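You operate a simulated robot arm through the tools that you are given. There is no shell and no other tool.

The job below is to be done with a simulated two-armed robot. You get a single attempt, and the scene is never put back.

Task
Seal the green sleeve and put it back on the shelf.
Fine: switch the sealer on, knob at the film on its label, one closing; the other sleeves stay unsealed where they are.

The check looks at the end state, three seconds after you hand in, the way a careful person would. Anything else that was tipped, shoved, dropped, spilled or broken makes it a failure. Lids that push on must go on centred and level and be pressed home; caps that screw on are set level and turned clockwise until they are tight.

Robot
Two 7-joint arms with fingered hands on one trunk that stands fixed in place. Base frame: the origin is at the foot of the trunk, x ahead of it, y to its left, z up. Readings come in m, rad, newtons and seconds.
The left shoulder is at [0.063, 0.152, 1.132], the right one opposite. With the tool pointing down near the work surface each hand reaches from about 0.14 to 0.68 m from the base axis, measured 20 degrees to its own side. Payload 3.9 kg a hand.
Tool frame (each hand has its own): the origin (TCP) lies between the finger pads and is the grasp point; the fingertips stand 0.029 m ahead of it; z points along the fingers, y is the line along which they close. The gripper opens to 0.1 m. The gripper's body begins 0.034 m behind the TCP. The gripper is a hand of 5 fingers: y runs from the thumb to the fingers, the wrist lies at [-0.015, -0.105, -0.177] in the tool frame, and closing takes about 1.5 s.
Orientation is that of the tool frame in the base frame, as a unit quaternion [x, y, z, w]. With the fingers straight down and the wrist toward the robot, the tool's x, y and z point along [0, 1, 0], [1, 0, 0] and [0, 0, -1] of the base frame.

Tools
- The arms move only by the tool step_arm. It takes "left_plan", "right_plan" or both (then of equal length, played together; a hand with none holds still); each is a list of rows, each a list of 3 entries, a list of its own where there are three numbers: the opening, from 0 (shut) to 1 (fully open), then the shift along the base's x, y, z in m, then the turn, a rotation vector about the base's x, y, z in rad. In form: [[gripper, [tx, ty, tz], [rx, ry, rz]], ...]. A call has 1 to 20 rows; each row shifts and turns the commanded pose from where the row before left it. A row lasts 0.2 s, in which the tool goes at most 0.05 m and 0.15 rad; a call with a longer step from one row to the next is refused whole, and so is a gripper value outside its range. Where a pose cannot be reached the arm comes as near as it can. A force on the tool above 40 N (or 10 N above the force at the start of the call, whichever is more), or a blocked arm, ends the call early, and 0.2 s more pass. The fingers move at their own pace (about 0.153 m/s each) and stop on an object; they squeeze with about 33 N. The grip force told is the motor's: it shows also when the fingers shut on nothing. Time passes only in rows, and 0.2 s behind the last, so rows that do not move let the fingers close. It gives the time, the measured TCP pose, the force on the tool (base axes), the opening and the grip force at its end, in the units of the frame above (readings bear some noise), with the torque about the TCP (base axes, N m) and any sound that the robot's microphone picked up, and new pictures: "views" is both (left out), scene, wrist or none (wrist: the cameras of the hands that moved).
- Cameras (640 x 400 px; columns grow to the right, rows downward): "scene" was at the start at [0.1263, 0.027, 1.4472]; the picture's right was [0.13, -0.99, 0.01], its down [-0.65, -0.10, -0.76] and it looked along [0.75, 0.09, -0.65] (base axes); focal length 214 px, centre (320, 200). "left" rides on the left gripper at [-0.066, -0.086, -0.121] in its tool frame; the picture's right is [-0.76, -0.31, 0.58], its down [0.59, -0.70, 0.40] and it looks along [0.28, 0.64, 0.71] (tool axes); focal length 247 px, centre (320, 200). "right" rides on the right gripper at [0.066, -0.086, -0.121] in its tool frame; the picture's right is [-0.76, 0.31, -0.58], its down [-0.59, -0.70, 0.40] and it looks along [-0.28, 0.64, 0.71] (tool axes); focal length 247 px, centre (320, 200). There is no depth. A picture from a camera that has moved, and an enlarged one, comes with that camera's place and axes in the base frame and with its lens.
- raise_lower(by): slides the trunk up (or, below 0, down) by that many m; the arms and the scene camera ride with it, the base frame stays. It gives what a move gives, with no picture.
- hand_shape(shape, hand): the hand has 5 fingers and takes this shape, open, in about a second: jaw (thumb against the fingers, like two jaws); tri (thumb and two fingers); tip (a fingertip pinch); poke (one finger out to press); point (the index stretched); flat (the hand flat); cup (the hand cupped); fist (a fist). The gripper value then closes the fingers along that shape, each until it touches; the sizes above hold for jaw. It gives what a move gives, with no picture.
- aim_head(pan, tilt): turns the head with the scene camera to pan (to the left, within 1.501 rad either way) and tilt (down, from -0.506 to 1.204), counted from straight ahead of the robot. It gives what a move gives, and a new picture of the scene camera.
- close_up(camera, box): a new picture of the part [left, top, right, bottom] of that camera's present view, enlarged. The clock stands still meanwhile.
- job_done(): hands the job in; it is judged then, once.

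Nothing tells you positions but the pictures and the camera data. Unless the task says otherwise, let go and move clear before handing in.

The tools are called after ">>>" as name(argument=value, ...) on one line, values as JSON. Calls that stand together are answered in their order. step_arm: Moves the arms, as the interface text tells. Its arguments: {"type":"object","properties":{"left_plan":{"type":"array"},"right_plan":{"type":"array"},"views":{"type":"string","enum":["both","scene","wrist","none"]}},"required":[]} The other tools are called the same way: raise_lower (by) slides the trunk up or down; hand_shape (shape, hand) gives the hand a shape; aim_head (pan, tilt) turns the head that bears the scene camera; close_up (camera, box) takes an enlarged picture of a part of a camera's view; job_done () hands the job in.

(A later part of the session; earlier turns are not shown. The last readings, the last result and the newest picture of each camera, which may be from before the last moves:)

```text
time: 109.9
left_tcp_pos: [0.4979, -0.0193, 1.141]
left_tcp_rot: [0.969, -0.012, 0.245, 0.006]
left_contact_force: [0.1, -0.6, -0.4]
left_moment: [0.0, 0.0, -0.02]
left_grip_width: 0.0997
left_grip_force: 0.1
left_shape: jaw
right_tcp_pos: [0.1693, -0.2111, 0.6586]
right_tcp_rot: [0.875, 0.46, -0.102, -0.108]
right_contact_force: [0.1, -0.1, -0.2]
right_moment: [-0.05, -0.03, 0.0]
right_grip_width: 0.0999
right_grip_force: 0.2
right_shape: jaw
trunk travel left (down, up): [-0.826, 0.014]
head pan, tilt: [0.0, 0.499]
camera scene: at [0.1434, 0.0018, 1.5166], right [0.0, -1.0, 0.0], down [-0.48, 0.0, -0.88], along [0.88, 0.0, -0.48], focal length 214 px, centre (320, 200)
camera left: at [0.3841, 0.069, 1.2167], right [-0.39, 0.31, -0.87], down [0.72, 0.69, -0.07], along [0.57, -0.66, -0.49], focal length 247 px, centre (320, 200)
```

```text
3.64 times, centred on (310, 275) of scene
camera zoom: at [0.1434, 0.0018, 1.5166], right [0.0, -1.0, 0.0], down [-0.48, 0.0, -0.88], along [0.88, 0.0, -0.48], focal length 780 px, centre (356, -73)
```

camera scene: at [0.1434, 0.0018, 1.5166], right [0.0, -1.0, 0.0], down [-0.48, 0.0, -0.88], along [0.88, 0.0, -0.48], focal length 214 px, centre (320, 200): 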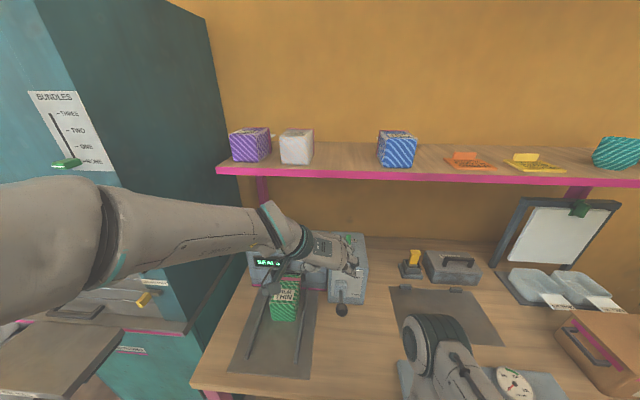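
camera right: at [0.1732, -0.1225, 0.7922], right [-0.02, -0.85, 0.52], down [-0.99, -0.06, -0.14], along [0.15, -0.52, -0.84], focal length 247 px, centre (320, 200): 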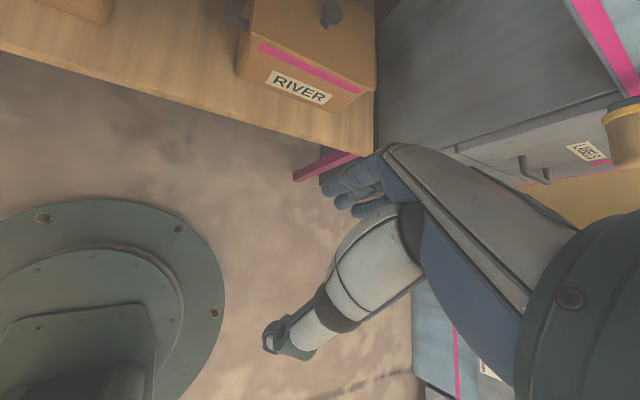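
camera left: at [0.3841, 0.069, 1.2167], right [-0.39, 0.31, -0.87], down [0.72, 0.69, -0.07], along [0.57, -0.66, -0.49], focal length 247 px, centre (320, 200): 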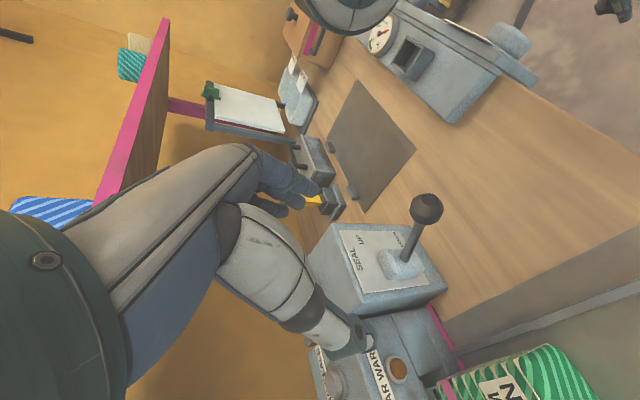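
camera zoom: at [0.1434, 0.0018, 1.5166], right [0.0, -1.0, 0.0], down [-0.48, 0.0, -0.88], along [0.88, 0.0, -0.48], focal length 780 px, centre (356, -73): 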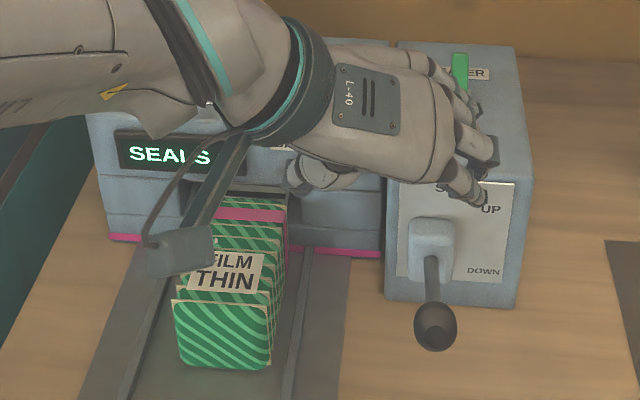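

The lever is back UP with exactly one seal counted. Now I'll take the sleeve back: pitch the hand to about 28° and move in front of it.

>>> step_arm(left_plan=[[1, [0, 0.035, 0], [0, -0.148, -0.01]], [1, [0, 0.035, 0], [0, -0.148, -0.01]], [1, [-0.004, 0.035, -0.01], [0, -0.148, -0.01]], [1, [-0.004, 0.033, -0.02], [0, -0.148, -0.01]]], views="both")

```text
time: 110.9
left_tcp_pos: [0.4894, 0.1184, 1.1084]
left_tcp_rot: [0.856, -0.031, 0.517, 0.006]
left_contact_force: [0.2, 0.8, 0.3]
left_moment: [-0.05, -0.02, -0.03]
left_grip_width: 0.0999
left_grip_force: 0.1
left_shape: jaw
right_tcp_pos: [0.1692, -0.21, 0.6591]
right_tcp_rot: [0.875, 0.46, -0.103, -0.108]
right_contact_force: [-0.1, -0.4, -0.4]
right_moment: [-0.01, -0.01, 0.0]
right_grip_width: 0.0999
right_grip_force: 0.0
right_shape: jaw
trunk travel left (down, up): [-0.826, 0.014]
head pan, tilt: [0.0, 0.499]
camera scene: at [0.1434, 0.0047, 1.5167], right [0.0, -1.0, 0.0], down [-0.48, 0.0, -0.88], along [0.88, 0.0, -0.48], focal length 214 px, centre (320, 200)
camera left: at [0.357, 0.2109, 1.1088], right [0.18, 0.32, -0.93], down [0.67, 0.66, 0.35], along [0.72, -0.68, -0.09], focal length 247 px, centre (320, 200)
```

scene: 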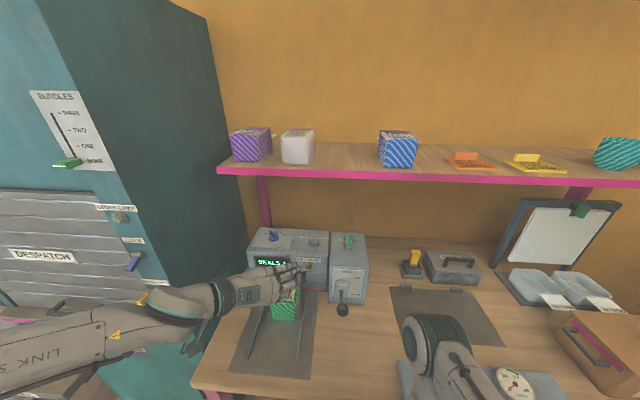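
left: 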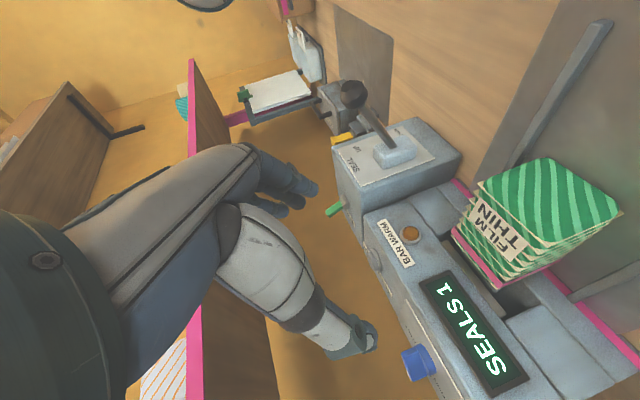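

SEALS 1 is showing. Two views put the sleeve's front face at about (0.562, 0.118), slightly further in than I assumed. I'll align yaw and descend in front of it.

>>> step_arm(left_plan=[[1, [-0.004, 0.003, -0.04], [0.02, 0, -0.037]], [1, [-0.004, 0.003, -0.045], [0, 0, 0]], [1, [-0.003, 0.001, -0.045], [0, 0, 0]], [1, [0, 0, -0.04], [0, 0, 0]], [1, [0, 0, -0.032], [0, 0, 0]]], views="both")

>>> close_up(camera="scene", box=[220, 230, 380, 370])

```text
time: 112.3
left_tcp_pos: [0.5296, 0.1258, 1.0068]
left_tcp_rot: [0.791, -0.053, 0.609, -0.002]
left_contact_force: [0.7, 0.4, 0.7]
left_moment: [-0.02, -0.04, -0.04]
left_grip_width: 0.1
left_grip_force: 0.0
left_shape: jaw
right_tcp_pos: [0.1698, -0.2133, 0.6587]
right_tcp_rot: [0.876, 0.46, -0.102, -0.109]
right_contact_force: [-0.7, 0.2, -0.6]
right_moment: [-0.02, -0.02, -0.02]
right_grip_width: 0.0998
right_grip_force: 0.0
right_shape: jaw
trunk travel left (down, up): [-0.826, 0.014]
head pan, tilt: [0.0, 0.499]
stopped in row 5 (left hand): the arm was blocked; the commanded pose is now the measured one
camera scene: at [0.1429, 0.0008, 1.5168], right [0.0, -1.0, 0.0], down [-0.48, 0.0, -0.88], along [0.88, 0.0, -0.48], focal length 214 px, centre (320, 200)
camera left: at [0.4038, 0.2232, 0.9798], right [0.39, 0.33, -0.86], down [0.59, 0.62, 0.51], along [0.7, -0.71, 0.05], focal length 247 px, centre (320, 200)
```

scene: 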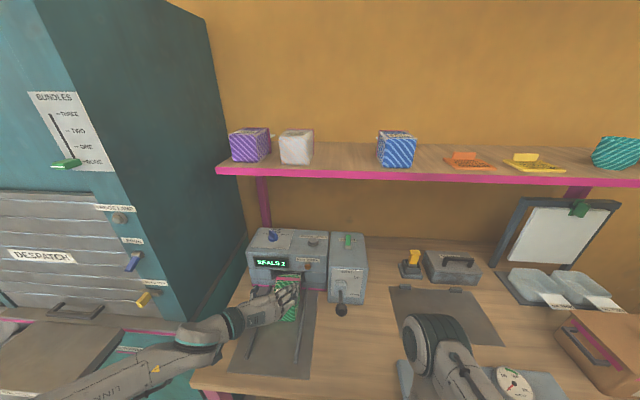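
left: 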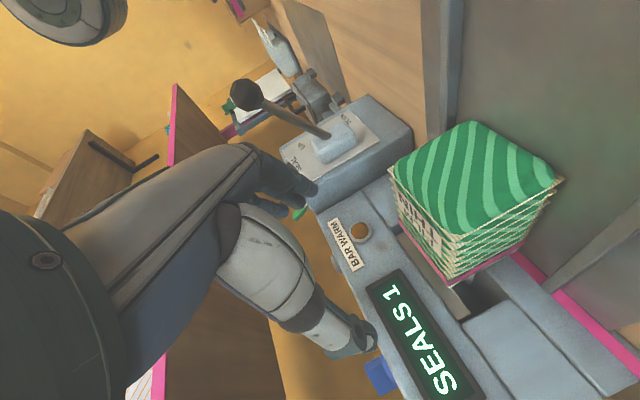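

```text
2.86 times, centred on (300, 300) of scene
camera zoom: at [0.1429, 0.0008, 1.5168], right [0.0, -1.0, 0.0], down [-0.48, 0.0, -0.88], along [0.88, 0.0, -0.48], focal length 613 px, centre (377, -86)
```

zoom: 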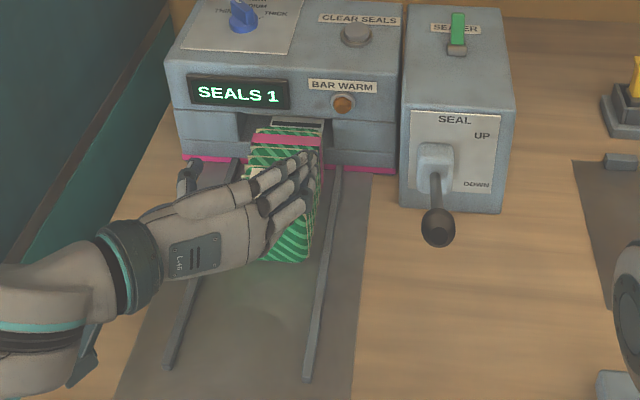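

The arm was blocked because the elbow dropped low this time (nothing at the hand was touched). I'll go back up, pitch down again, and re-enter with the higher-elbow route that worked before.

>>> step_arm(left_plan=[[1, [-0.01, 0, 0.04], [0, 0, 0]], [1, [-0.01, -0.01, 0.04], [0, 0.1, 0]], [1, [0, -0.02, 0.04], [0, 0.14, 0]], [1, [0, -0.02, 0.04], [0, 0.14, 0]], [1, [0, -0.02, 0.04], [0, 0.14, 0]], [1, [0, -0.02, 0.04], [0, 0.14, 0]], [1, [0, -0.02, 0.04], [0, 0.1, 0]]], views="scene")

```text
time: 113.9
left_tcp_pos: [0.5056, 0.0095, 1.2845]
left_tcp_rot: [0.961, -0.051, 0.271, 0.018]
left_contact_force: [0.5, -0.8, -0.1]
left_moment: [0.08, -0.02, -0.02]
left_grip_width: 0.0998
left_grip_force: 0.0
left_shape: jaw
right_tcp_pos: [0.1684, -0.2135, 0.6594]
right_tcp_rot: [0.876, 0.459, -0.1, -0.11]
right_contact_force: [0.6, -0.9, 0.3]
right_moment: [0.03, -0.01, -0.02]
right_grip_width: 0.0999
right_grip_force: 0.1
right_shape: jaw
trunk travel left (down, up): [-0.826, 0.014]
head pan, tilt: [0.0, 0.499]
camera scene: at [0.1428, -0.0035, 1.5166], right [0.0, -1.0, 0.0], down [-0.48, 0.0, -0.88], along [0.88, 0.0, -0.48], focal length 214 px, centre (320, 200)
```

scene: 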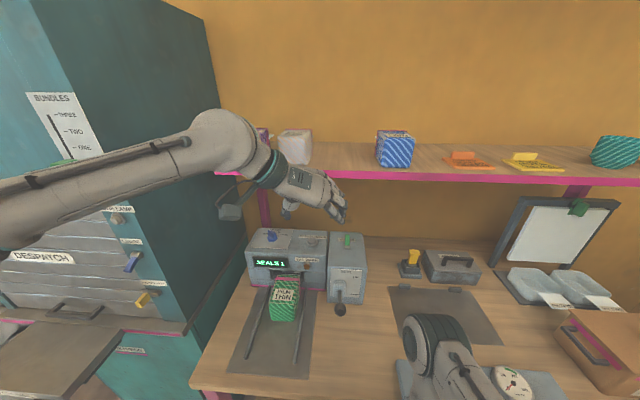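

>>> close_up(camera="scene", box=[230, 220, 350, 340])

>>> close_up(camera="scene", box=[256, 256, 320, 296])

```text
3.33 times, centred on (290, 280) of scene
camera zoom: at [0.1428, -0.0035, 1.5166], right [0.0, -1.0, 0.0], down [-0.48, 0.0, -0.88], along [0.88, 0.0, -0.48], focal length 715 px, centre (420, -67)
```

zoom: 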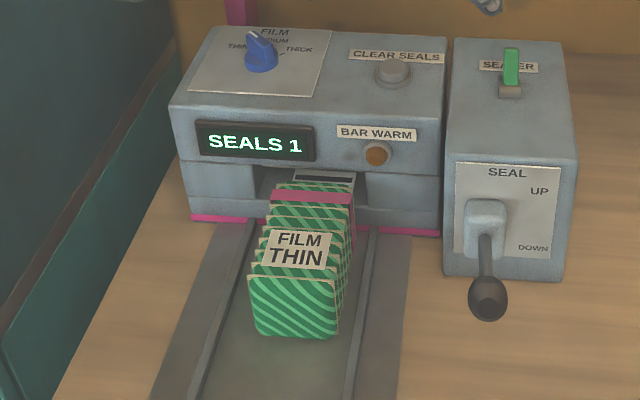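

```text
10.00 times, centred on (288, 276) of scene
camera zoom: at [0.1428, -0.0035, 1.5166], right [0.0, -1.0, 0.0], down [-0.48, 0.0, -0.88], along [0.88, 0.0, -0.48], focal length 2145 px, centre (640, -560)
```

zoom: 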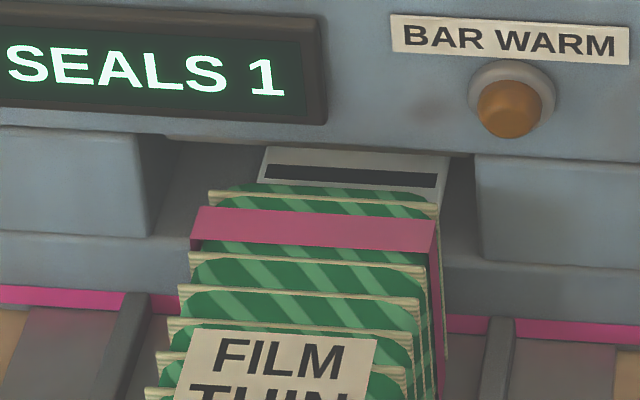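

The dark seal line is visible across the tongue: it's sealed. The sleeve's front is centred at about (0.559, 0.114). I'll pitch back to about 33° up here and then descend.

>>> step_arm(left_plan=[[1, [0, 0.03, -0.005], [0, -0.11, 0.01]], [1, [0, 0.03, -0.005], [0, -0.11, 0.01]], [1, [0, 0.03, -0.01], [0, -0.11, 0.01]], [1, [-0.005, 0.026, -0.02], [0, -0.11, 0.01]], [1, [-0.005, 0, -0.03], [0, 0, 0]], [1, [-0.005, 0, -0.03], [0, 0, 0]]], views="scene")

```text
time: 115.3
left_tcp_pos: [0.4947, 0.1308, 1.1848]
left_tcp_rot: [0.879, -0.035, 0.475, 0.002]
left_contact_force: [-0.5, -0.7, 0.2]
left_moment: [0.03, -0.02, 0.02]
left_grip_width: 0.0999
left_grip_force: 0.1
left_shape: jaw
right_tcp_pos: [0.1692, -0.2122, 0.6589]
right_tcp_rot: [0.876, 0.459, -0.101, -0.109]
right_contact_force: [0.5, -1.0, -1.4]
right_moment: [0.0, -0.02, -0.04]
right_grip_width: 0.0997
right_grip_force: 0.0
right_shape: jaw
trunk travel left (down, up): [-0.826, 0.014]
head pan, tilt: [0.0, 0.499]
camera scene: at [0.1433, -0.0003, 1.5167], right [0.0, -1.0, 0.0], down [-0.48, 0.0, -0.88], along [0.88, 0.0, -0.48], focal length 214 px, centre (320, 200)
```

scene: 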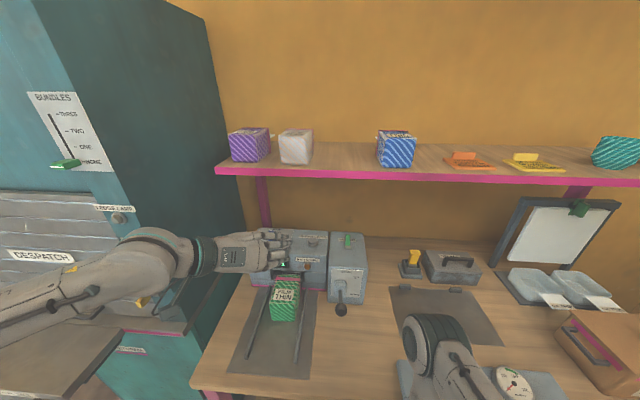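

>>> step_arm(left_plan=[[1, [0, -0.002, -0.04], [0, 0, 0]], [1, [0, -0.002, -0.04], [0, 0, 0]], [1, [0, -0.002, -0.04], [0, 0, 0]]], views="scene")

```text
time: 116.1
left_tcp_pos: [0.4937, 0.1262, 1.0643]
left_tcp_rot: [0.88, -0.034, 0.474, 0.003]
left_contact_force: [-0.6, -0.2, -0.5]
left_moment: [0.0, 0.0, -0.03]
left_grip_width: 0.0998
left_grip_force: 0.0
left_shape: jaw
right_tcp_pos: [0.1706, -0.2114, 0.6588]
right_tcp_rot: [0.875, 0.46, -0.103, -0.111]
right_contact_force: [0.0, 0.7, 0.6]
right_moment: [-0.02, 0.01, 0.0]
right_grip_width: 0.0998
right_grip_force: 0.1
right_shape: jaw
trunk travel left (down, up): [-0.826, 0.014]
head pan, tilt: [0.0, 0.499]
camera scene: at [0.1452, 0.0019, 1.5165], right [0.0, -1.0, 0.0], down [-0.48, 0.0, -0.88], along [0.88, 0.0, -0.48], focal length 214 px, centre (320, 200)
```

scene: 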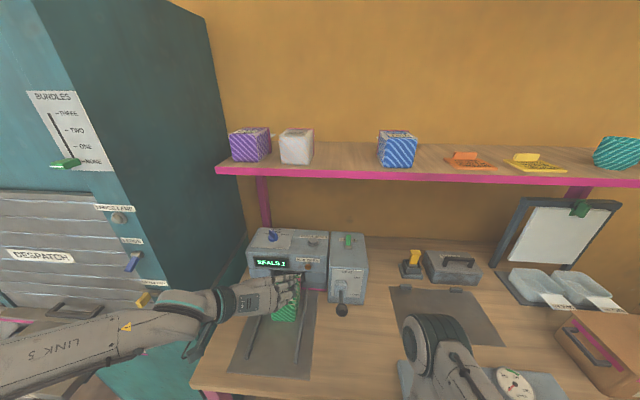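

>>> step_arm(left_plan=[[1, [-0.015, 0.002, 0], [0, 0, 0]], [1, [-0.015, 0.002, 0], [0, 0, 0]], [1, [-0.01, 0.002, 0], [0, 0, 0]]], views="scene")

```text
time: 116.9
left_tcp_pos: [0.4541, 0.1306, 1.0664]
left_tcp_rot: [0.88, -0.035, 0.474, 0.003]
left_contact_force: [0.4, -0.7, 0.3]
left_moment: [0.02, 0.0, -0.01]
left_grip_width: 0.1
left_grip_force: 0.0
left_shape: jaw
right_tcp_pos: [0.1696, -0.2131, 0.6599]
right_tcp_rot: [0.876, 0.459, -0.101, -0.109]
right_contact_force: [-0.6, -0.6, -0.3]
right_moment: [-0.01, -0.02, -0.02]
right_grip_width: 0.0999
right_grip_force: 0.1
right_shape: jaw
trunk travel left (down, up): [-0.826, 0.014]
head pan, tilt: [0.0, 0.499]
camera scene: at [0.1431, -0.0003, 1.5167], right [0.0, -1.0, 0.0], down [-0.48, 0.0, -0.88], along [0.88, 0.0, -0.48], focal length 214 px, centre (320, 200)
```

scene: 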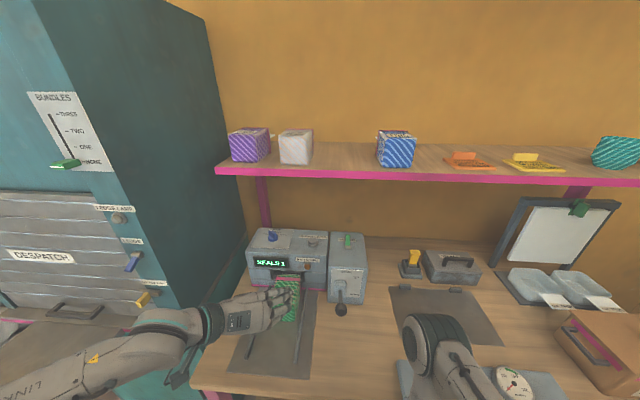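

>>> step_arm(left_plan=[[1, [-0.012, 0.002, 0], [0, 0, 0]], [1, [-0.012, 0.002, 0], [0, 0, 0]]], views="scene")

```text
time: 117.5
left_tcp_pos: [0.4551, 0.1345, 1.0656]
left_tcp_rot: [0.88, -0.035, 0.474, 0.003]
left_contact_force: [-0.2, -0.2, -0.2]
left_moment: [-0.01, -0.01, -0.03]
left_grip_width: 0.1
left_grip_force: 0.1
left_shape: jaw
left hand out of reach, approached as far as the arm can: row 1, 2
right_tcp_pos: [0.17, -0.2125, 0.6591]
right_tcp_rot: [0.876, 0.459, -0.101, -0.109]
right_contact_force: [0.9, 0.7, -0.5]
right_moment: [-0.01, 0.0, 0.0]
right_grip_width: 0.1002
right_grip_force: 0.0
right_shape: jaw
trunk travel left (down, up): [-0.826, 0.014]
head pan, tilt: [0.0, 0.499]
camera scene: at [0.1434, -0.0002, 1.5167], right [0.0, -1.0, 0.0], down [-0.48, 0.0, -0.88], along [0.88, 0.0, -0.48], focal length 214 px, centre (320, 200)
```

scene: 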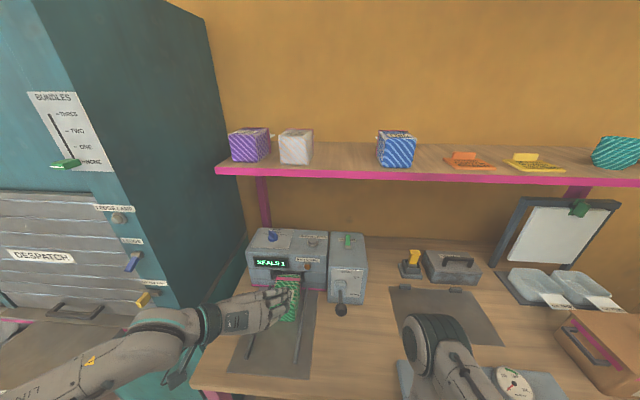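

>>> step_arm(left_plan=[[1, [0, -0.002, -0.025], [0, 0, 0]], [1, [0, -0.002, -0.025], [0, 0, 0]]], views="scene")

```text
time: 118.1
left_tcp_pos: [0.457, 0.1307, 1.0142]
left_tcp_rot: [0.88, -0.034, 0.474, 0.003]
left_contact_force: [-0.3, 0.2, -0.1]
left_moment: [-0.04, 0.01, 0.04]
left_grip_width: 0.1001
left_grip_force: 0.0
left_shape: jaw
right_tcp_pos: [0.1705, -0.2132, 0.6588]
right_tcp_rot: [0.875, 0.46, -0.102, -0.11]
right_contact_force: [-0.5, -0.5, -0.9]
right_moment: [0.01, -0.01, 0.0]
right_grip_width: 0.0998
right_grip_force: 0.0
right_shape: jaw
trunk travel left (down, up): [-0.826, 0.014]
head pan, tilt: [0.0, 0.499]
camera scene: at [0.1441, -0.0012, 1.5166], right [0.0, -1.0, 0.0], down [-0.48, 0.0, -0.88], along [0.88, 0.0, -0.48], focal length 214 px, centre (320, 200)
```

scene: 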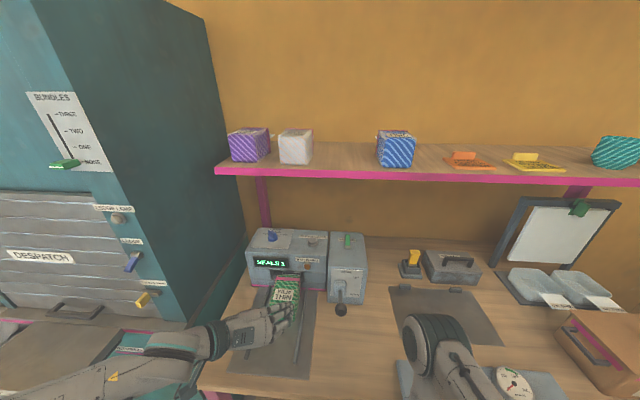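

The elbow keeps dropping on this route. Earlier it stayed high when I came from the right side (near y = -0.05), so I'll go there, set the pitch, and then move left.

>>> step_arm(left_plan=[[1, [0.01, 0, 0.035], [0, 0, 0]], [1, [0.015, 0, 0.035], [0, 0, 0]], [1, [0.015, -0.02, 0.035], [0, 0.1, 0]], [1, [0.01, -0.03, 0], [0, 0.13, 0]], [1, [0.01, -0.03, 0], [0, 0.13, 0]], [1, [0, -0.035, 0], [0, 0.12, 0]], [1, [0, -0.035, 0], [0.02, 0, 0]], [1, [0, -0.033, 0], [0, 0, 0]]], views="scene")

>>> step_arm(left_plan=[[1, [0, 0, 0], [0, -0.12, 0]], [1, [0, 0, 0], [0, -0.12, 0]], [1, [0, 0, 0], [0, -0.12, 0]], [1, [0, 0, -0.01], [0, -0.11, 0]]], views="scene")

```text
time: 119.9
left_tcp_pos: [0.5159, -0.0561, 1.1207]
left_tcp_rot: [0.967, -0.036, 0.251, 0.0]
left_contact_force: [0.4, 0.0, 0.4]
left_moment: [0.01, 0.0, 0.03]
left_grip_width: 0.1002
left_grip_force: 0.1
left_shape: jaw
right_tcp_pos: [0.1696, -0.2135, 0.6574]
right_tcp_rot: [0.875, 0.46, -0.101, -0.109]
right_contact_force: [-0.1, -0.5, 0.4]
right_moment: [0.03, -0.02, -0.01]
right_grip_width: 0.0999
right_grip_force: 0.2
right_shape: jaw
trunk travel left (down, up): [-0.826, 0.014]
head pan, tilt: [0.0, 0.499]
camera scene: at [0.1439, -0.0032, 1.5166], right [0.0, -1.0, 0.0], down [-0.48, 0.0, -0.88], along [0.88, 0.0, -0.48], focal length 214 px, centre (320, 200)
```

scene: 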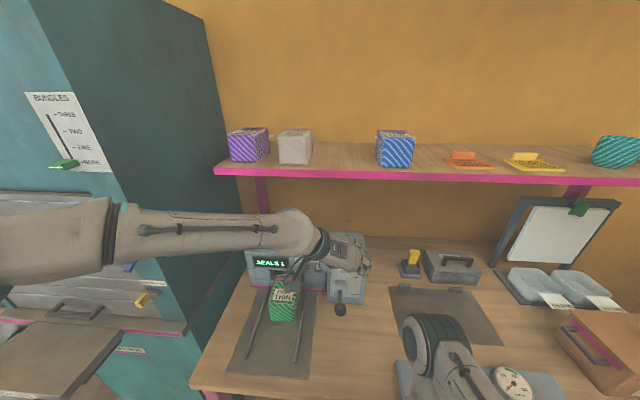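

```text
time: 120.9
left_tcp_pos: [0.5156, -0.0539, 1.1094]
left_tcp_rot: [0.882, -0.035, 0.47, -0.009]
left_contact_force: [-0.2, -1.2, -0.5]
left_moment: [-0.01, 0.0, -0.01]
left_grip_width: 0.0999
left_grip_force: 0.1
left_shape: jaw
right_tcp_pos: [0.1694, -0.2136, 0.6578]
right_tcp_rot: [0.875, 0.46, -0.101, -0.11]
right_contact_force: [-0.4, 0.2, -0.6]
right_moment: [0.04, 0.02, 0.0]
right_grip_width: 0.0998
right_grip_force: 0.1
right_shape: jaw
trunk travel left (down, up): [-0.826, 0.014]
head pan, tilt: [0.0, 0.499]
camera scene: at [0.1429, -0.0035, 1.5167], right [0.0, -1.0, 0.0], down [-0.48, 0.0, -0.88], along [0.88, 0.0, -0.48], focal length 214 px, centre (320, 200)
```

scene: 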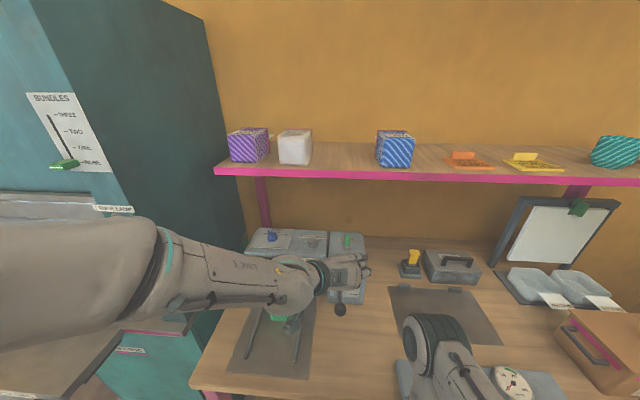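

>>> step_arm(left_plan=[[1, [-0.005, 0, -0.02], [0, 0, 0]], [1, [-0.005, 0, -0.02], [0, 0, 0]], [1, [-0.003, 0, -0.02], [0, 0, 0]]], views="scene")

```text
time: 121.7
left_tcp_pos: [0.5028, -0.0515, 1.049]
left_tcp_rot: [0.882, -0.035, 0.469, -0.007]
left_contact_force: [-0.3, -0.3, 0.9]
left_moment: [0.01, -0.02, -0.01]
left_grip_width: 0.1
left_grip_force: 0.1
left_shape: jaw
right_tcp_pos: [0.1694, -0.2114, 0.6579]
right_tcp_rot: [0.876, 0.459, -0.101, -0.11]
right_contact_force: [-0.4, -0.3, 0.5]
right_moment: [0.03, 0.03, 0.0]
right_grip_width: 0.1
right_grip_force: 0.0
right_shape: jaw
trunk travel left (down, up): [-0.826, 0.014]
head pan, tilt: [0.0, 0.499]
camera scene: at [0.144, -0.001, 1.5166], right [0.0, -1.0, 0.0], down [-0.48, 0.0, -0.88], along [0.88, 0.0, -0.48], focal length 214 px, centre (320, 200)
```

scene: 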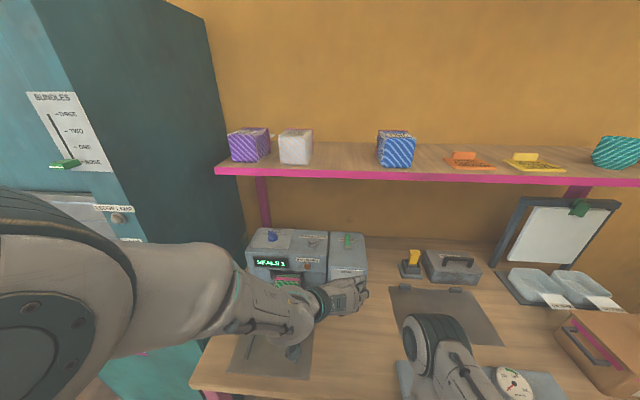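

The elbow is high now. Moving left in front of the sleeve while staying low.

>>> step_arm(left_plan=[[1, [0, 0.03, 0], [0, 0, 0]], [1, [0, 0.03, 0], [0, 0, 0]], [1, [-0.004, 0.03, 0], [0, 0, 0]], [1, [-0.004, 0.03, 0], [0, 0, 0]], [1, [-0.004, 0.03, -0.005], [0, 0, 0]], [1, [-0.004, 0.025, -0.01], [0, 0, 0]]], views="both")

```text
time: 123.1
left_tcp_pos: [0.4856, 0.1227, 1.0334]
left_tcp_rot: [0.882, -0.034, 0.469, -0.006]
left_contact_force: [0.0, 0.9, 0.2]
left_moment: [-0.03, 0.0, -0.01]
left_grip_width: 0.0998
left_grip_force: 0.0
left_shape: jaw
right_tcp_pos: [0.1687, -0.212, 0.6586]
right_tcp_rot: [0.876, 0.459, -0.102, -0.109]
right_contact_force: [-1.0, 0.4, 0.4]
right_moment: [-0.04, -0.01, -0.03]
right_grip_width: 0.1
right_grip_force: 0.0
right_shape: jaw
trunk travel left (down, up): [-0.826, 0.014]
head pan, tilt: [0.0, 0.499]
camera scene: at [0.1439, 0.0001, 1.5166], right [0.0, -1.0, 0.0], down [-0.48, 0.0, -0.88], along [0.88, 0.0, -0.48], focal length 214 px, centre (320, 200)
camera left: at [0.3549, 0.2147, 1.0509], right [0.07, 0.35, -0.94], down [0.7, 0.65, 0.3], along [0.71, -0.67, -0.19], focal length 247 px, centre (320, 200)
```

scene: 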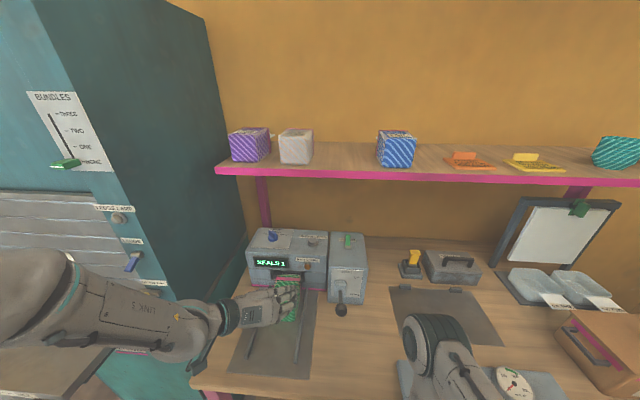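
left: 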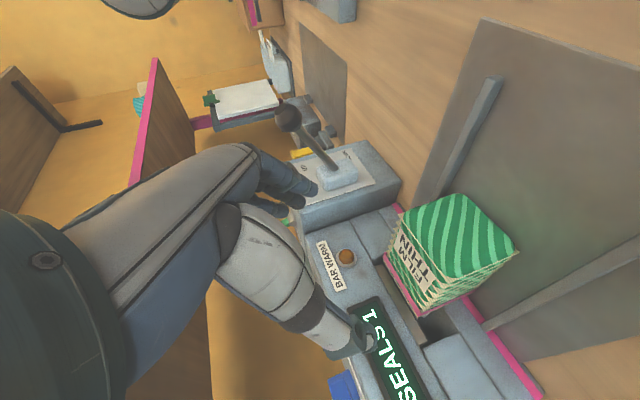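

>>> step_arm(left_plan=[[1, [0, 0, -0.03], [-0.042, -0.04, -0.01]], [1, [-0.003, 0, -0.03], [0, 0, 0]], [1, [-0.003, 0, -0.03], [0, 0, 0]]], views="scene")

```text
time: 123.9
left_tcp_pos: [0.4825, 0.1231, 0.9438]
left_tcp_rot: [0.873, -0.029, 0.487, 0.013]
left_contact_force: [0.4, -0.1, -0.4]
left_moment: [0.0, -0.01, 0.01]
left_grip_width: 0.0998
left_grip_force: 0.1
left_shape: jaw
right_tcp_pos: [0.1704, -0.2127, 0.6584]
right_tcp_rot: [0.876, 0.459, -0.102, -0.111]
right_contact_force: [-0.8, -0.6, 0.6]
right_moment: [0.02, 0.02, -0.03]
right_grip_width: 0.1001
right_grip_force: 0.0
right_shape: jaw
trunk travel left (down, up): [-0.826, 0.014]
head pan, tilt: [0.0, 0.499]
camera scene: at [0.1446, -0.0008, 1.5166], right [0.0, -1.0, 0.0], down [-0.48, 0.0, -0.88], along [0.88, 0.0, -0.48], focal length 214 px, centre (320, 200)
```

scene: 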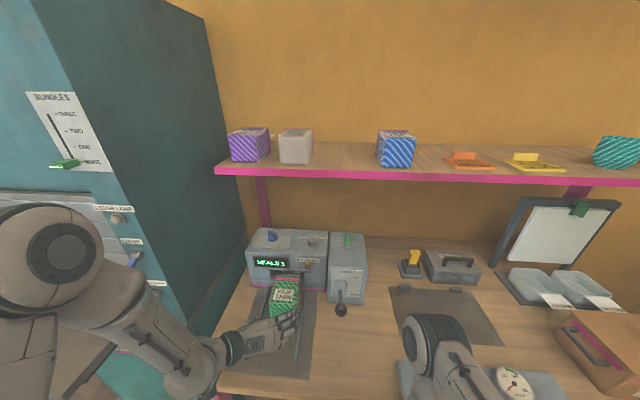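

The elbow is up and it's working. Down to grip height and then forward around the sleeve.

>>> step_arm(left_plan=[[1, [0, -0.004, -0.022], [0, 0, 0]], [1, [0, 0, -0.02], [0, 0, 0]], [1, [0.015, -0.001, 0], [0, 0, 0]], [1, [0.015, -0.001, 0], [0, 0, 0]], [1, [0.015, -0.001, 0], [0, 0, 0]]], views="both")

>>> close_up(camera="scene", box=[230, 230, 350, 350])

```text
time: 125.1
left_tcp_pos: [0.5271, 0.1152, 0.9034]
left_tcp_rot: [0.872, -0.029, 0.488, 0.012]
left_contact_force: [0.6, -0.4, 0.0]
left_moment: [0.02, -0.01, 0.01]
left_grip_width: 0.0999
left_grip_force: 0.1
left_shape: jaw
right_tcp_pos: [0.1682, -0.2122, 0.6585]
right_tcp_rot: [0.876, 0.459, -0.101, -0.11]
right_contact_force: [-0.2, -0.7, 0.4]
right_moment: [0.0, 0.0, 0.02]
right_grip_width: 0.1001
right_grip_force: 0.1
right_shape: jaw
trunk travel left (down, up): [-0.826, 0.014]
head pan, tilt: [0.0, 0.499]
camera scene: at [0.1437, -0.0012, 1.5166], right [0.0, -1.0, 0.0], down [-0.48, 0.0, -0.88], along [0.88, 0.0, -0.48], focal length 214 px, centre (320, 200)
camera left: at [0.3959, 0.2088, 0.9109], right [0.11, 0.31, -0.95], down [0.69, 0.66, 0.3], along [0.71, -0.69, -0.14], focal length 247 px, centre (320, 200)
```

scene: 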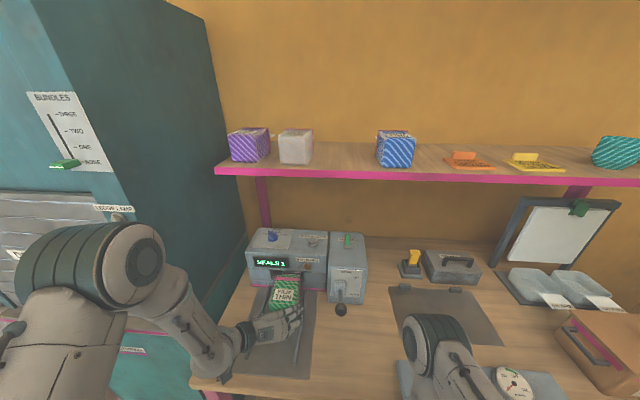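
left: 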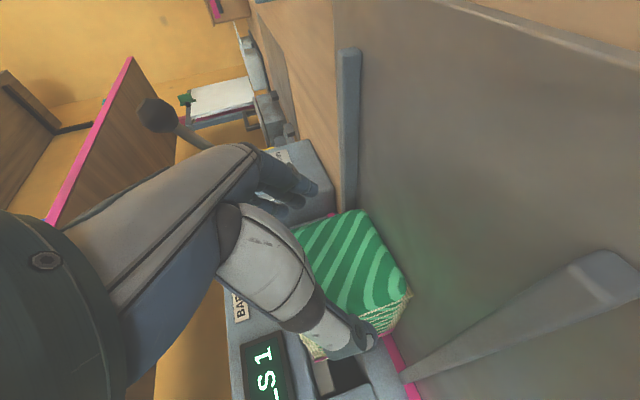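

```text
3.33 times, centred on (290, 290) of scene
camera zoom: at [0.1437, -0.0012, 1.5166], right [0.0, -1.0, 0.0], down [-0.48, 0.0, -0.88], along [0.88, 0.0, -0.48], focal length 715 px, centre (420, -100)
```

zoom: 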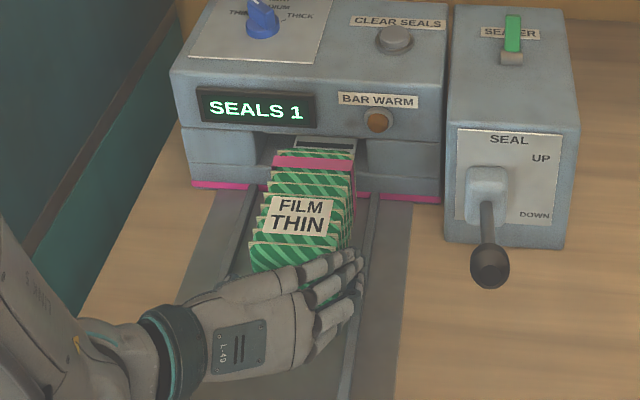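

>>> step_arm(left_plan=[[1, [0.015, 0.001, 0], [0, 0, 0]], [1, [0.015, 0, 0], [0, 0, 0]], [1, [0.012, -0.0005, 0], [0, 0, 0]]], views="wrist")

>>> close_up(camera="scene", box=[230, 230, 350, 350])

```text
time: 125.9
left_tcp_pos: [0.5661, 0.1153, 0.903]
left_tcp_rot: [0.872, -0.03, 0.488, 0.012]
left_contact_force: [-6.6, -2.1, -0.2]
left_moment: [0.03, -0.02, -0.16]
left_grip_width: 0.0996
left_grip_force: 0.0
left_shape: jaw
right_tcp_pos: [0.1688, -0.2129, 0.6599]
right_tcp_rot: [0.876, 0.459, -0.1, -0.109]
right_contact_force: [-0.6, 0.2, 0.6]
right_moment: [0.03, 0.03, -0.01]
right_grip_width: 0.0997
right_grip_force: 0.1
right_shape: jaw
trunk travel left (down, up): [-0.826, 0.014]
head pan, tilt: [0.0, 0.499]
camera left: at [0.4355, 0.2095, 0.9116], right [0.11, 0.31, -0.95], down [0.69, 0.66, 0.3], along [0.71, -0.69, -0.14], focal length 247 px, centre (320, 200)
```

left: 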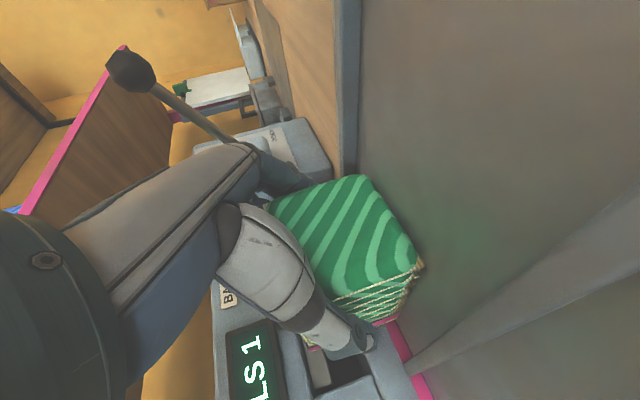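

```text
3.33 times, centred on (290, 290) of scene
camera zoom: at [0.1418, -0.0016, 1.5168], right [0.0, -1.0, 0.0], down [-0.48, 0.0, -0.88], along [0.88, 0.0, -0.48], focal length 715 px, centre (420, -100)
```

zoom: 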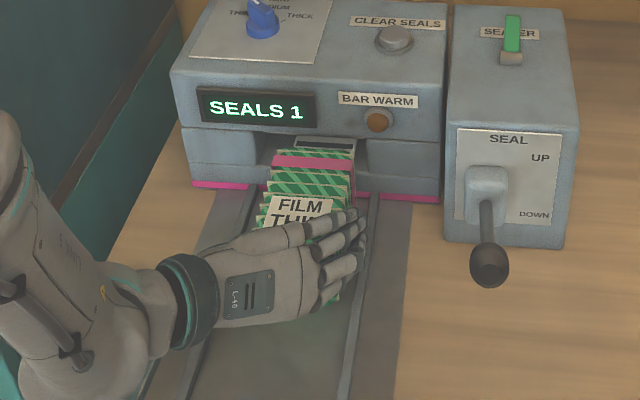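

The palm lightly touches the sleeve front; backing off slightly and closing the grip.

>>> step_arm(left_plan=[[1, [-0.008, 0.0005, 0], [0, 0, 0]], [0.85, [0, 0, 0], [0, 0, 0]], [0.75, [0, 0, 0], [0, 0, 0]], [0.65, [0, 0, 0], [0, 0, 0]], [0.55, [0, 0, 0], [0, 0, 0]], [0.4, [0, 0, 0], [0, 0, 0]], [0.4, [0, 0, 0], [0, 0, 0]]], views="wrist")

>>> close_up(camera="scene", box=[230, 230, 350, 350])

```text
time: 127.5
left_tcp_pos: [0.5607, 0.1184, 0.9031]
left_tcp_rot: [0.873, -0.03, 0.487, 0.014]
left_contact_force: [-0.1, 0.6, 0.1]
left_moment: [0.2, -0.06, 0.04]
left_grip_width: 0.0729
left_grip_force: 33.4
left_shape: jaw
right_tcp_pos: [0.1696, -0.2131, 0.6586]
right_tcp_rot: [0.875, 0.459, -0.101, -0.111]
right_contact_force: [0.2, 0.4, -0.2]
right_moment: [-0.01, -0.01, -0.01]
right_grip_width: 0.1
right_grip_force: 0.0
right_shape: jaw
trunk travel left (down, up): [-0.826, 0.014]
head pan, tilt: [0.0, 0.499]
camera left: at [0.4291, 0.2108, 0.9122], right [0.12, 0.31, -0.95], down [0.69, 0.66, 0.3], along [0.71, -0.69, -0.14], focal length 247 px, centre (320, 200)
```

left: 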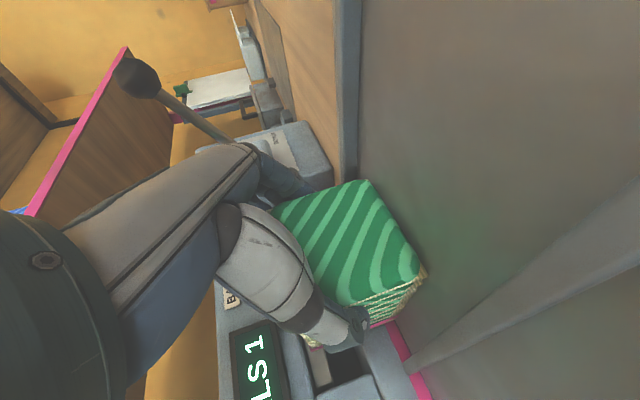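

```text
3.33 times, centred on (290, 290) of scene
camera zoom: at [0.1435, -0.001, 1.5166], right [0.0, -1.0, 0.0], down [-0.48, 0.0, -0.88], along [0.88, 0.0, -0.48], focal length 715 px, centre (420, -100)
```

zoom: 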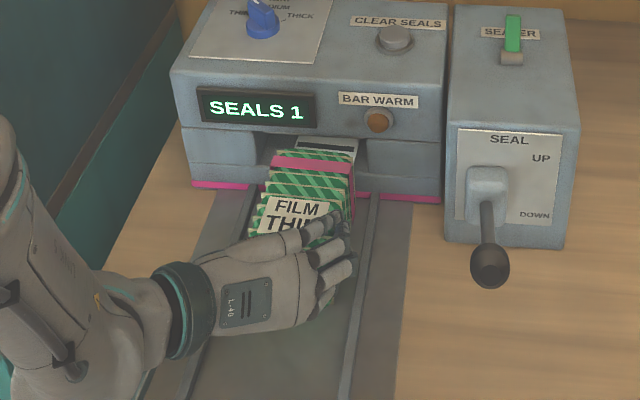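

Gripped again. Now pulling straight back out of the slot along the rails.

>>> step_arm(left_plan=[[0.4, [-0.005, 0.0003, 0.003], [0, 0, 0]], [0.4, [-0.02, 0.0013, 0], [0, 0, 0]], [0.4, [-0.02, 0.0013, 0], [0, 0, 0]], [0.4, [-0.02, 0.0013, 0], [0, 0, 0]], [0.4, [-0.02, 0.0013, 0], [0, 0, 0]], [0.4, [-0.02, 0.0013, 0], [0, 0, 0]]], views="both")

>>> close_up(camera="scene", box=[230, 230, 350, 350])

```text
time: 128.9
left_tcp_pos: [0.4541, 0.1234, 0.9059]
left_tcp_rot: [0.872, -0.029, 0.488, 0.013]
left_contact_force: [0.2, -0.4, -0.5]
left_moment: [0.05, 0.02, 0.01]
left_grip_width: 0.0729
left_grip_force: 32.6
left_shape: jaw
right_tcp_pos: [0.1694, -0.2121, 0.6579]
right_tcp_rot: [0.876, 0.459, -0.101, -0.11]
right_contact_force: [0.0, -0.1, 0.0]
right_moment: [-0.02, 0.0, 0.02]
right_grip_width: 0.1001
right_grip_force: 0.0
right_shape: jaw
trunk travel left (down, up): [-0.826, 0.014]
head pan, tilt: [0.0, 0.499]
camera scene: at [0.1433, -0.001, 1.5167], right [0.0, -1.0, 0.0], down [-0.48, 0.0, -0.88], along [0.88, 0.0, -0.48], focal length 214 px, centre (320, 200)
camera left: at [0.3232, 0.2174, 0.9138], right [0.12, 0.31, -0.95], down [0.69, 0.66, 0.3], along [0.71, -0.69, -0.14], focal length 247 px, centre (320, 200)
```

scene: 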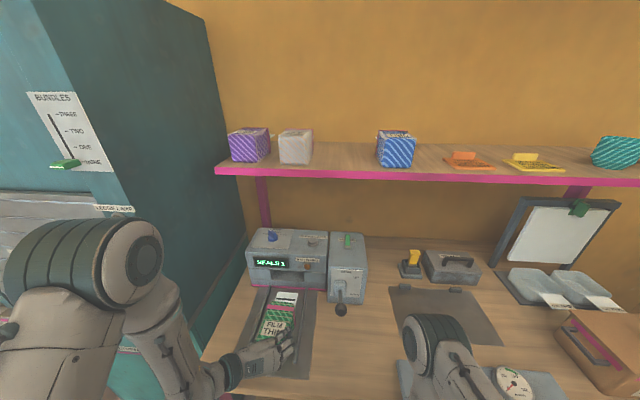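
left: 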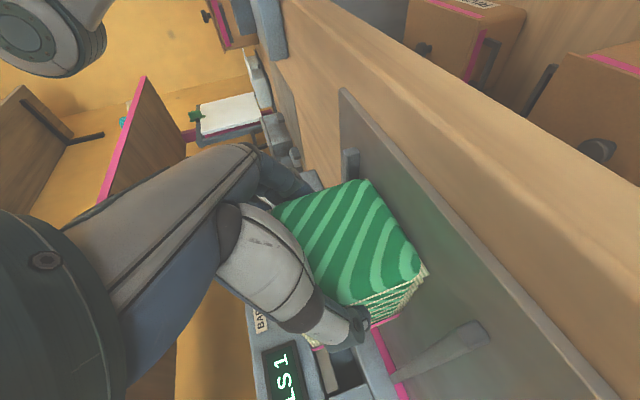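

```text
3.33 times, centred on (290, 290) of scene
camera zoom: at [0.1433, -0.001, 1.5167], right [0.0, -1.0, 0.0], down [-0.48, 0.0, -0.88], along [0.88, 0.0, -0.48], focal length 715 px, centre (420, -100)
```

zoom: 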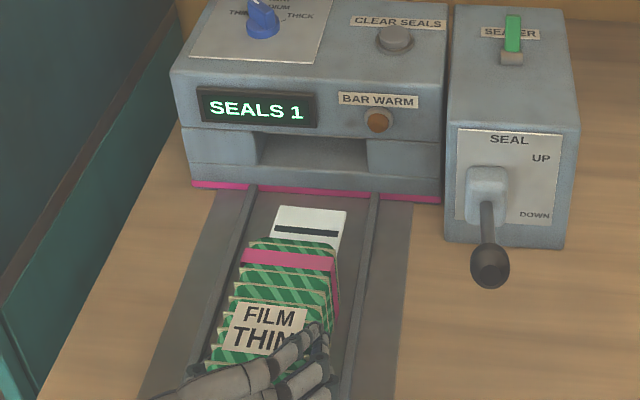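

It's out, with a single clean seal line. I'll lift straight up, staying back from the machine and shelf edge.

>>> step_arm(left_plan=[[0.4, [0, 0, 0.02], [0, 0, 0]], [0.4, [0, 0, 0.035], [0, 0, 0]], [0.4, [0, 0, 0.04], [0, 0, 0]], [0.4, [0.004, 0, 0.04], [0, 0, 0]], [0.4, [0.004, 0, 0.04], [0, 0, 0]]], views="both")

```text
time: 130.1
left_tcp_pos: [0.4628, 0.1193, 1.0853]
left_tcp_rot: [0.872, -0.024, 0.489, 0.019]
left_contact_force: [-0.1, -1.4, -1.3]
left_moment: [0.04, 0.16, 0.07]
left_grip_width: 0.0726
left_grip_force: 32.8
left_shape: jaw
right_tcp_pos: [0.1697, -0.2159, 0.6582]
right_tcp_rot: [0.876, 0.458, -0.1, -0.112]
right_contact_force: [-0.3, -0.1, 0.4]
right_moment: [0.0, 0.01, -0.02]
right_grip_width: 0.1001
right_grip_force: 0.1
right_shape: jaw
trunk travel left (down, up): [-0.826, 0.014]
head pan, tilt: [0.0, 0.499]
camera scene: at [0.143, -0.0063, 1.5166], right [0.0, -1.0, 0.0], down [-0.48, 0.0, -0.88], along [0.88, 0.0, -0.48], focal length 214 px, centre (320, 200)
camera left: at [0.3309, 0.2126, 1.092], right [0.12, 0.29, -0.95], down [0.69, 0.67, 0.29], along [0.72, -0.69, -0.12], focal length 247 px, centre (320, 200)
```

scene: 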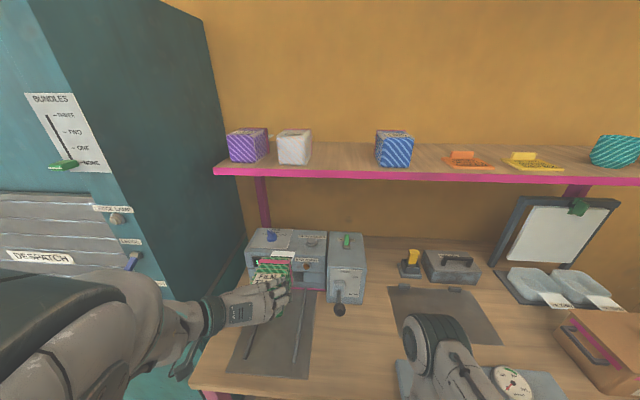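
left: 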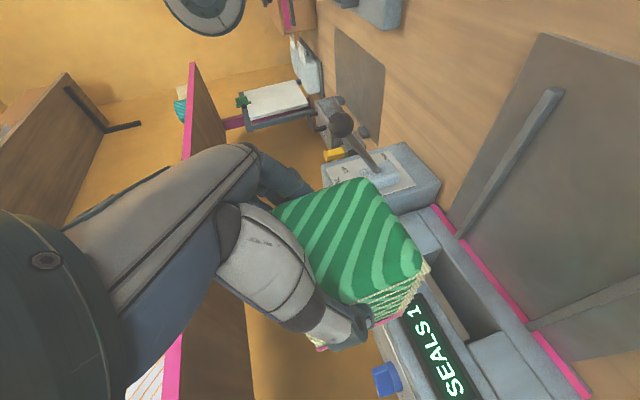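

>>> step_arm(left_plan=[[0.4, [0.005, 0, 0.04], [0, 0, 0]], [0.4, [0.005, -0.01, 0.04], [0, 0, 0]], [0.4, [0.003, -0.01, 0.04], [0, 0, 0]], [0.4, [0, -0.02, 0.035], [0, 0, 0]]], views="scene")

```text
time: 131.1
left_tcp_pos: [0.5468, 0.1292, 1.1814]
left_tcp_rot: [0.872, -0.023, 0.489, 0.021]
left_contact_force: [-0.5, -0.2, -2.8]
left_moment: [0.02, 0.16, 0.01]
left_grip_width: 0.0725
left_grip_force: 32.9
left_shape: jaw
left hand out of reach, approached as far as the arm can: row 1, 2, 3, 4
right_tcp_pos: [0.1702, -0.2135, 0.6588]
right_tcp_rot: [0.876, 0.459, -0.101, -0.11]
right_contact_force: [-0.7, -0.4, 0.9]
right_moment: [0.05, 0.0, 0.01]
right_grip_width: 0.1001
right_grip_force: 0.0
right_shape: jaw
trunk travel left (down, up): [-0.826, 0.014]
head pan, tilt: [0.0, 0.499]
camera scene: at [0.1442, -0.0018, 1.5165], right [0.0, -1.0, 0.0], down [-0.48, 0.0, -0.88], along [0.88, 0.0, -0.48], focal length 214 px, centre (320, 200)
```

scene: 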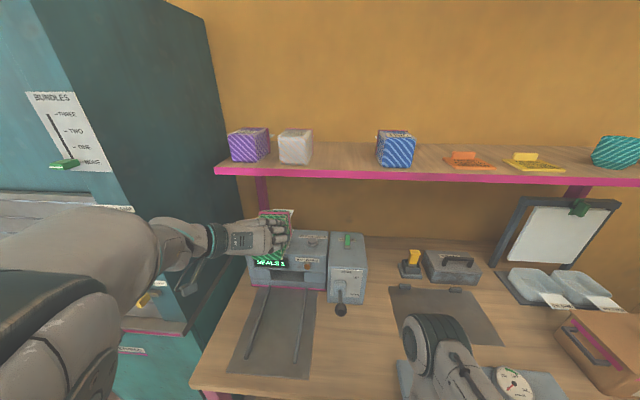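

It drifted forward at a reach limit; the tongue must not go under the shelf. I'll pull back while tilting the hand down, which frees the arm.

>>> step_arm(left_plan=[[0.4, [-0.015, -0.02, 0], [0, 0.1, 0]], [0.4, [-0.015, -0.02, 0], [0, 0.1, 0]], [0.4, [-0.015, -0.02, 0], [0, 0.1, 0]]], views="scene")

```text
time: 131.9
left_tcp_pos: [0.5386, 0.0872, 1.1609]
left_tcp_rot: [0.936, -0.019, 0.35, 0.027]
left_contact_force: [0.0, 0.2, -2.1]
left_moment: [0.02, 0.15, -0.02]
left_grip_width: 0.0724
left_grip_force: 32.7
left_shape: jaw
left hand out of reach, approached as far as the arm can: row 1, 2, 3
right_tcp_pos: [0.1691, -0.2127, 0.6591]
right_tcp_rot: [0.876, 0.459, -0.101, -0.11]
right_contact_force: [-0.2, -0.3, 0.8]
right_moment: [-0.01, 0.02, -0.03]
right_grip_width: 0.0998
right_grip_force: 0.0
right_shape: jaw
trunk travel left (down, up): [-0.826, 0.014]
head pan, tilt: [0.0, 0.499]
camera scene: at [0.1438, -0.0014, 1.5166], right [0.0, -1.0, 0.0], down [-0.48, 0.0, -0.88], along [0.88, 0.0, -0.48], focal length 214 px, centre (320, 200)
```

scene: 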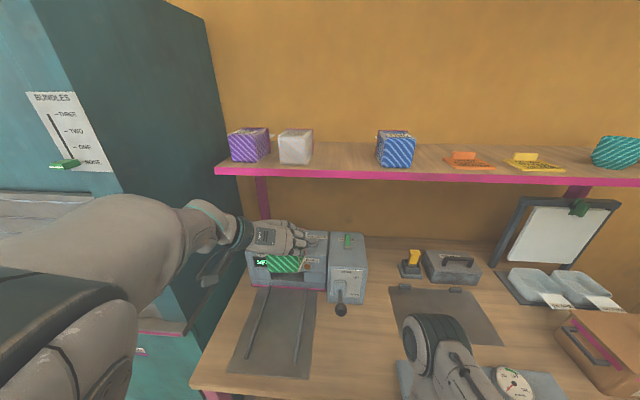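

>>> step_arm(left_plan=[[0.4, [-0.01, -0.03, 0.01], [0, 0.05, 0]], [0.4, [-0.01, -0.03, 0.01], [0, 0.05, 0]], [0.4, [-0.01, -0.03, 0.01], [0, 0, 0]]], views="both")

```text
time: 132.7
left_tcp_pos: [0.5519, 0.0049, 1.1744]
left_tcp_rot: [0.952, -0.015, 0.303, 0.029]
left_contact_force: [0.2, -1.0, -2.1]
left_moment: [0.06, 0.12, -0.02]
left_grip_width: 0.0723
left_grip_force: 33.1
left_shape: jaw
left hand out of reach, approached as far as the arm can: row 1, 2, 3
right_tcp_pos: [0.1685, -0.2118, 0.6587]
right_tcp_rot: [0.876, 0.459, -0.101, -0.109]
right_contact_force: [0.5, 0.4, 0.9]
right_moment: [0.04, 0.01, 0.0]
right_grip_width: 0.0999
right_grip_force: 0.1
right_shape: jaw
trunk travel left (down, up): [-0.826, 0.014]
head pan, tilt: [0.0, 0.499]
camera scene: at [0.144, -0.0018, 1.5166], right [0.0, -1.0, 0.0], down [-0.48, 0.0, -0.88], along [0.88, 0.0, -0.48], focal length 214 px, centre (320, 200)
camera left: at [0.4319, 0.0991, 1.2319], right [-0.27, 0.28, -0.92], down [0.74, 0.67, -0.02], along [0.61, -0.69, -0.39], focal length 247 px, centre (320, 200)
```

scene: 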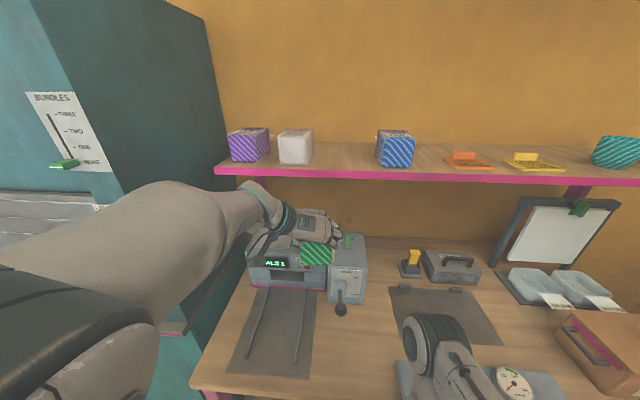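
left: 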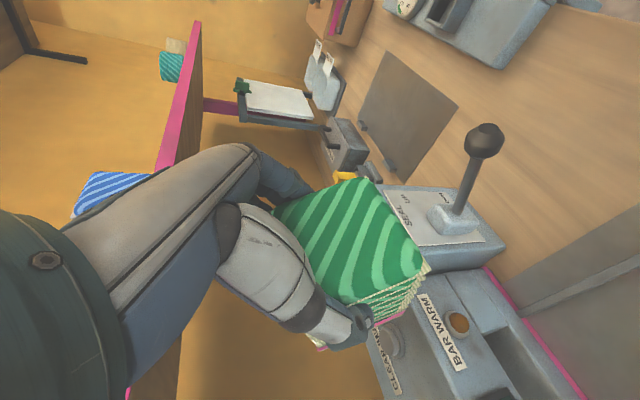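

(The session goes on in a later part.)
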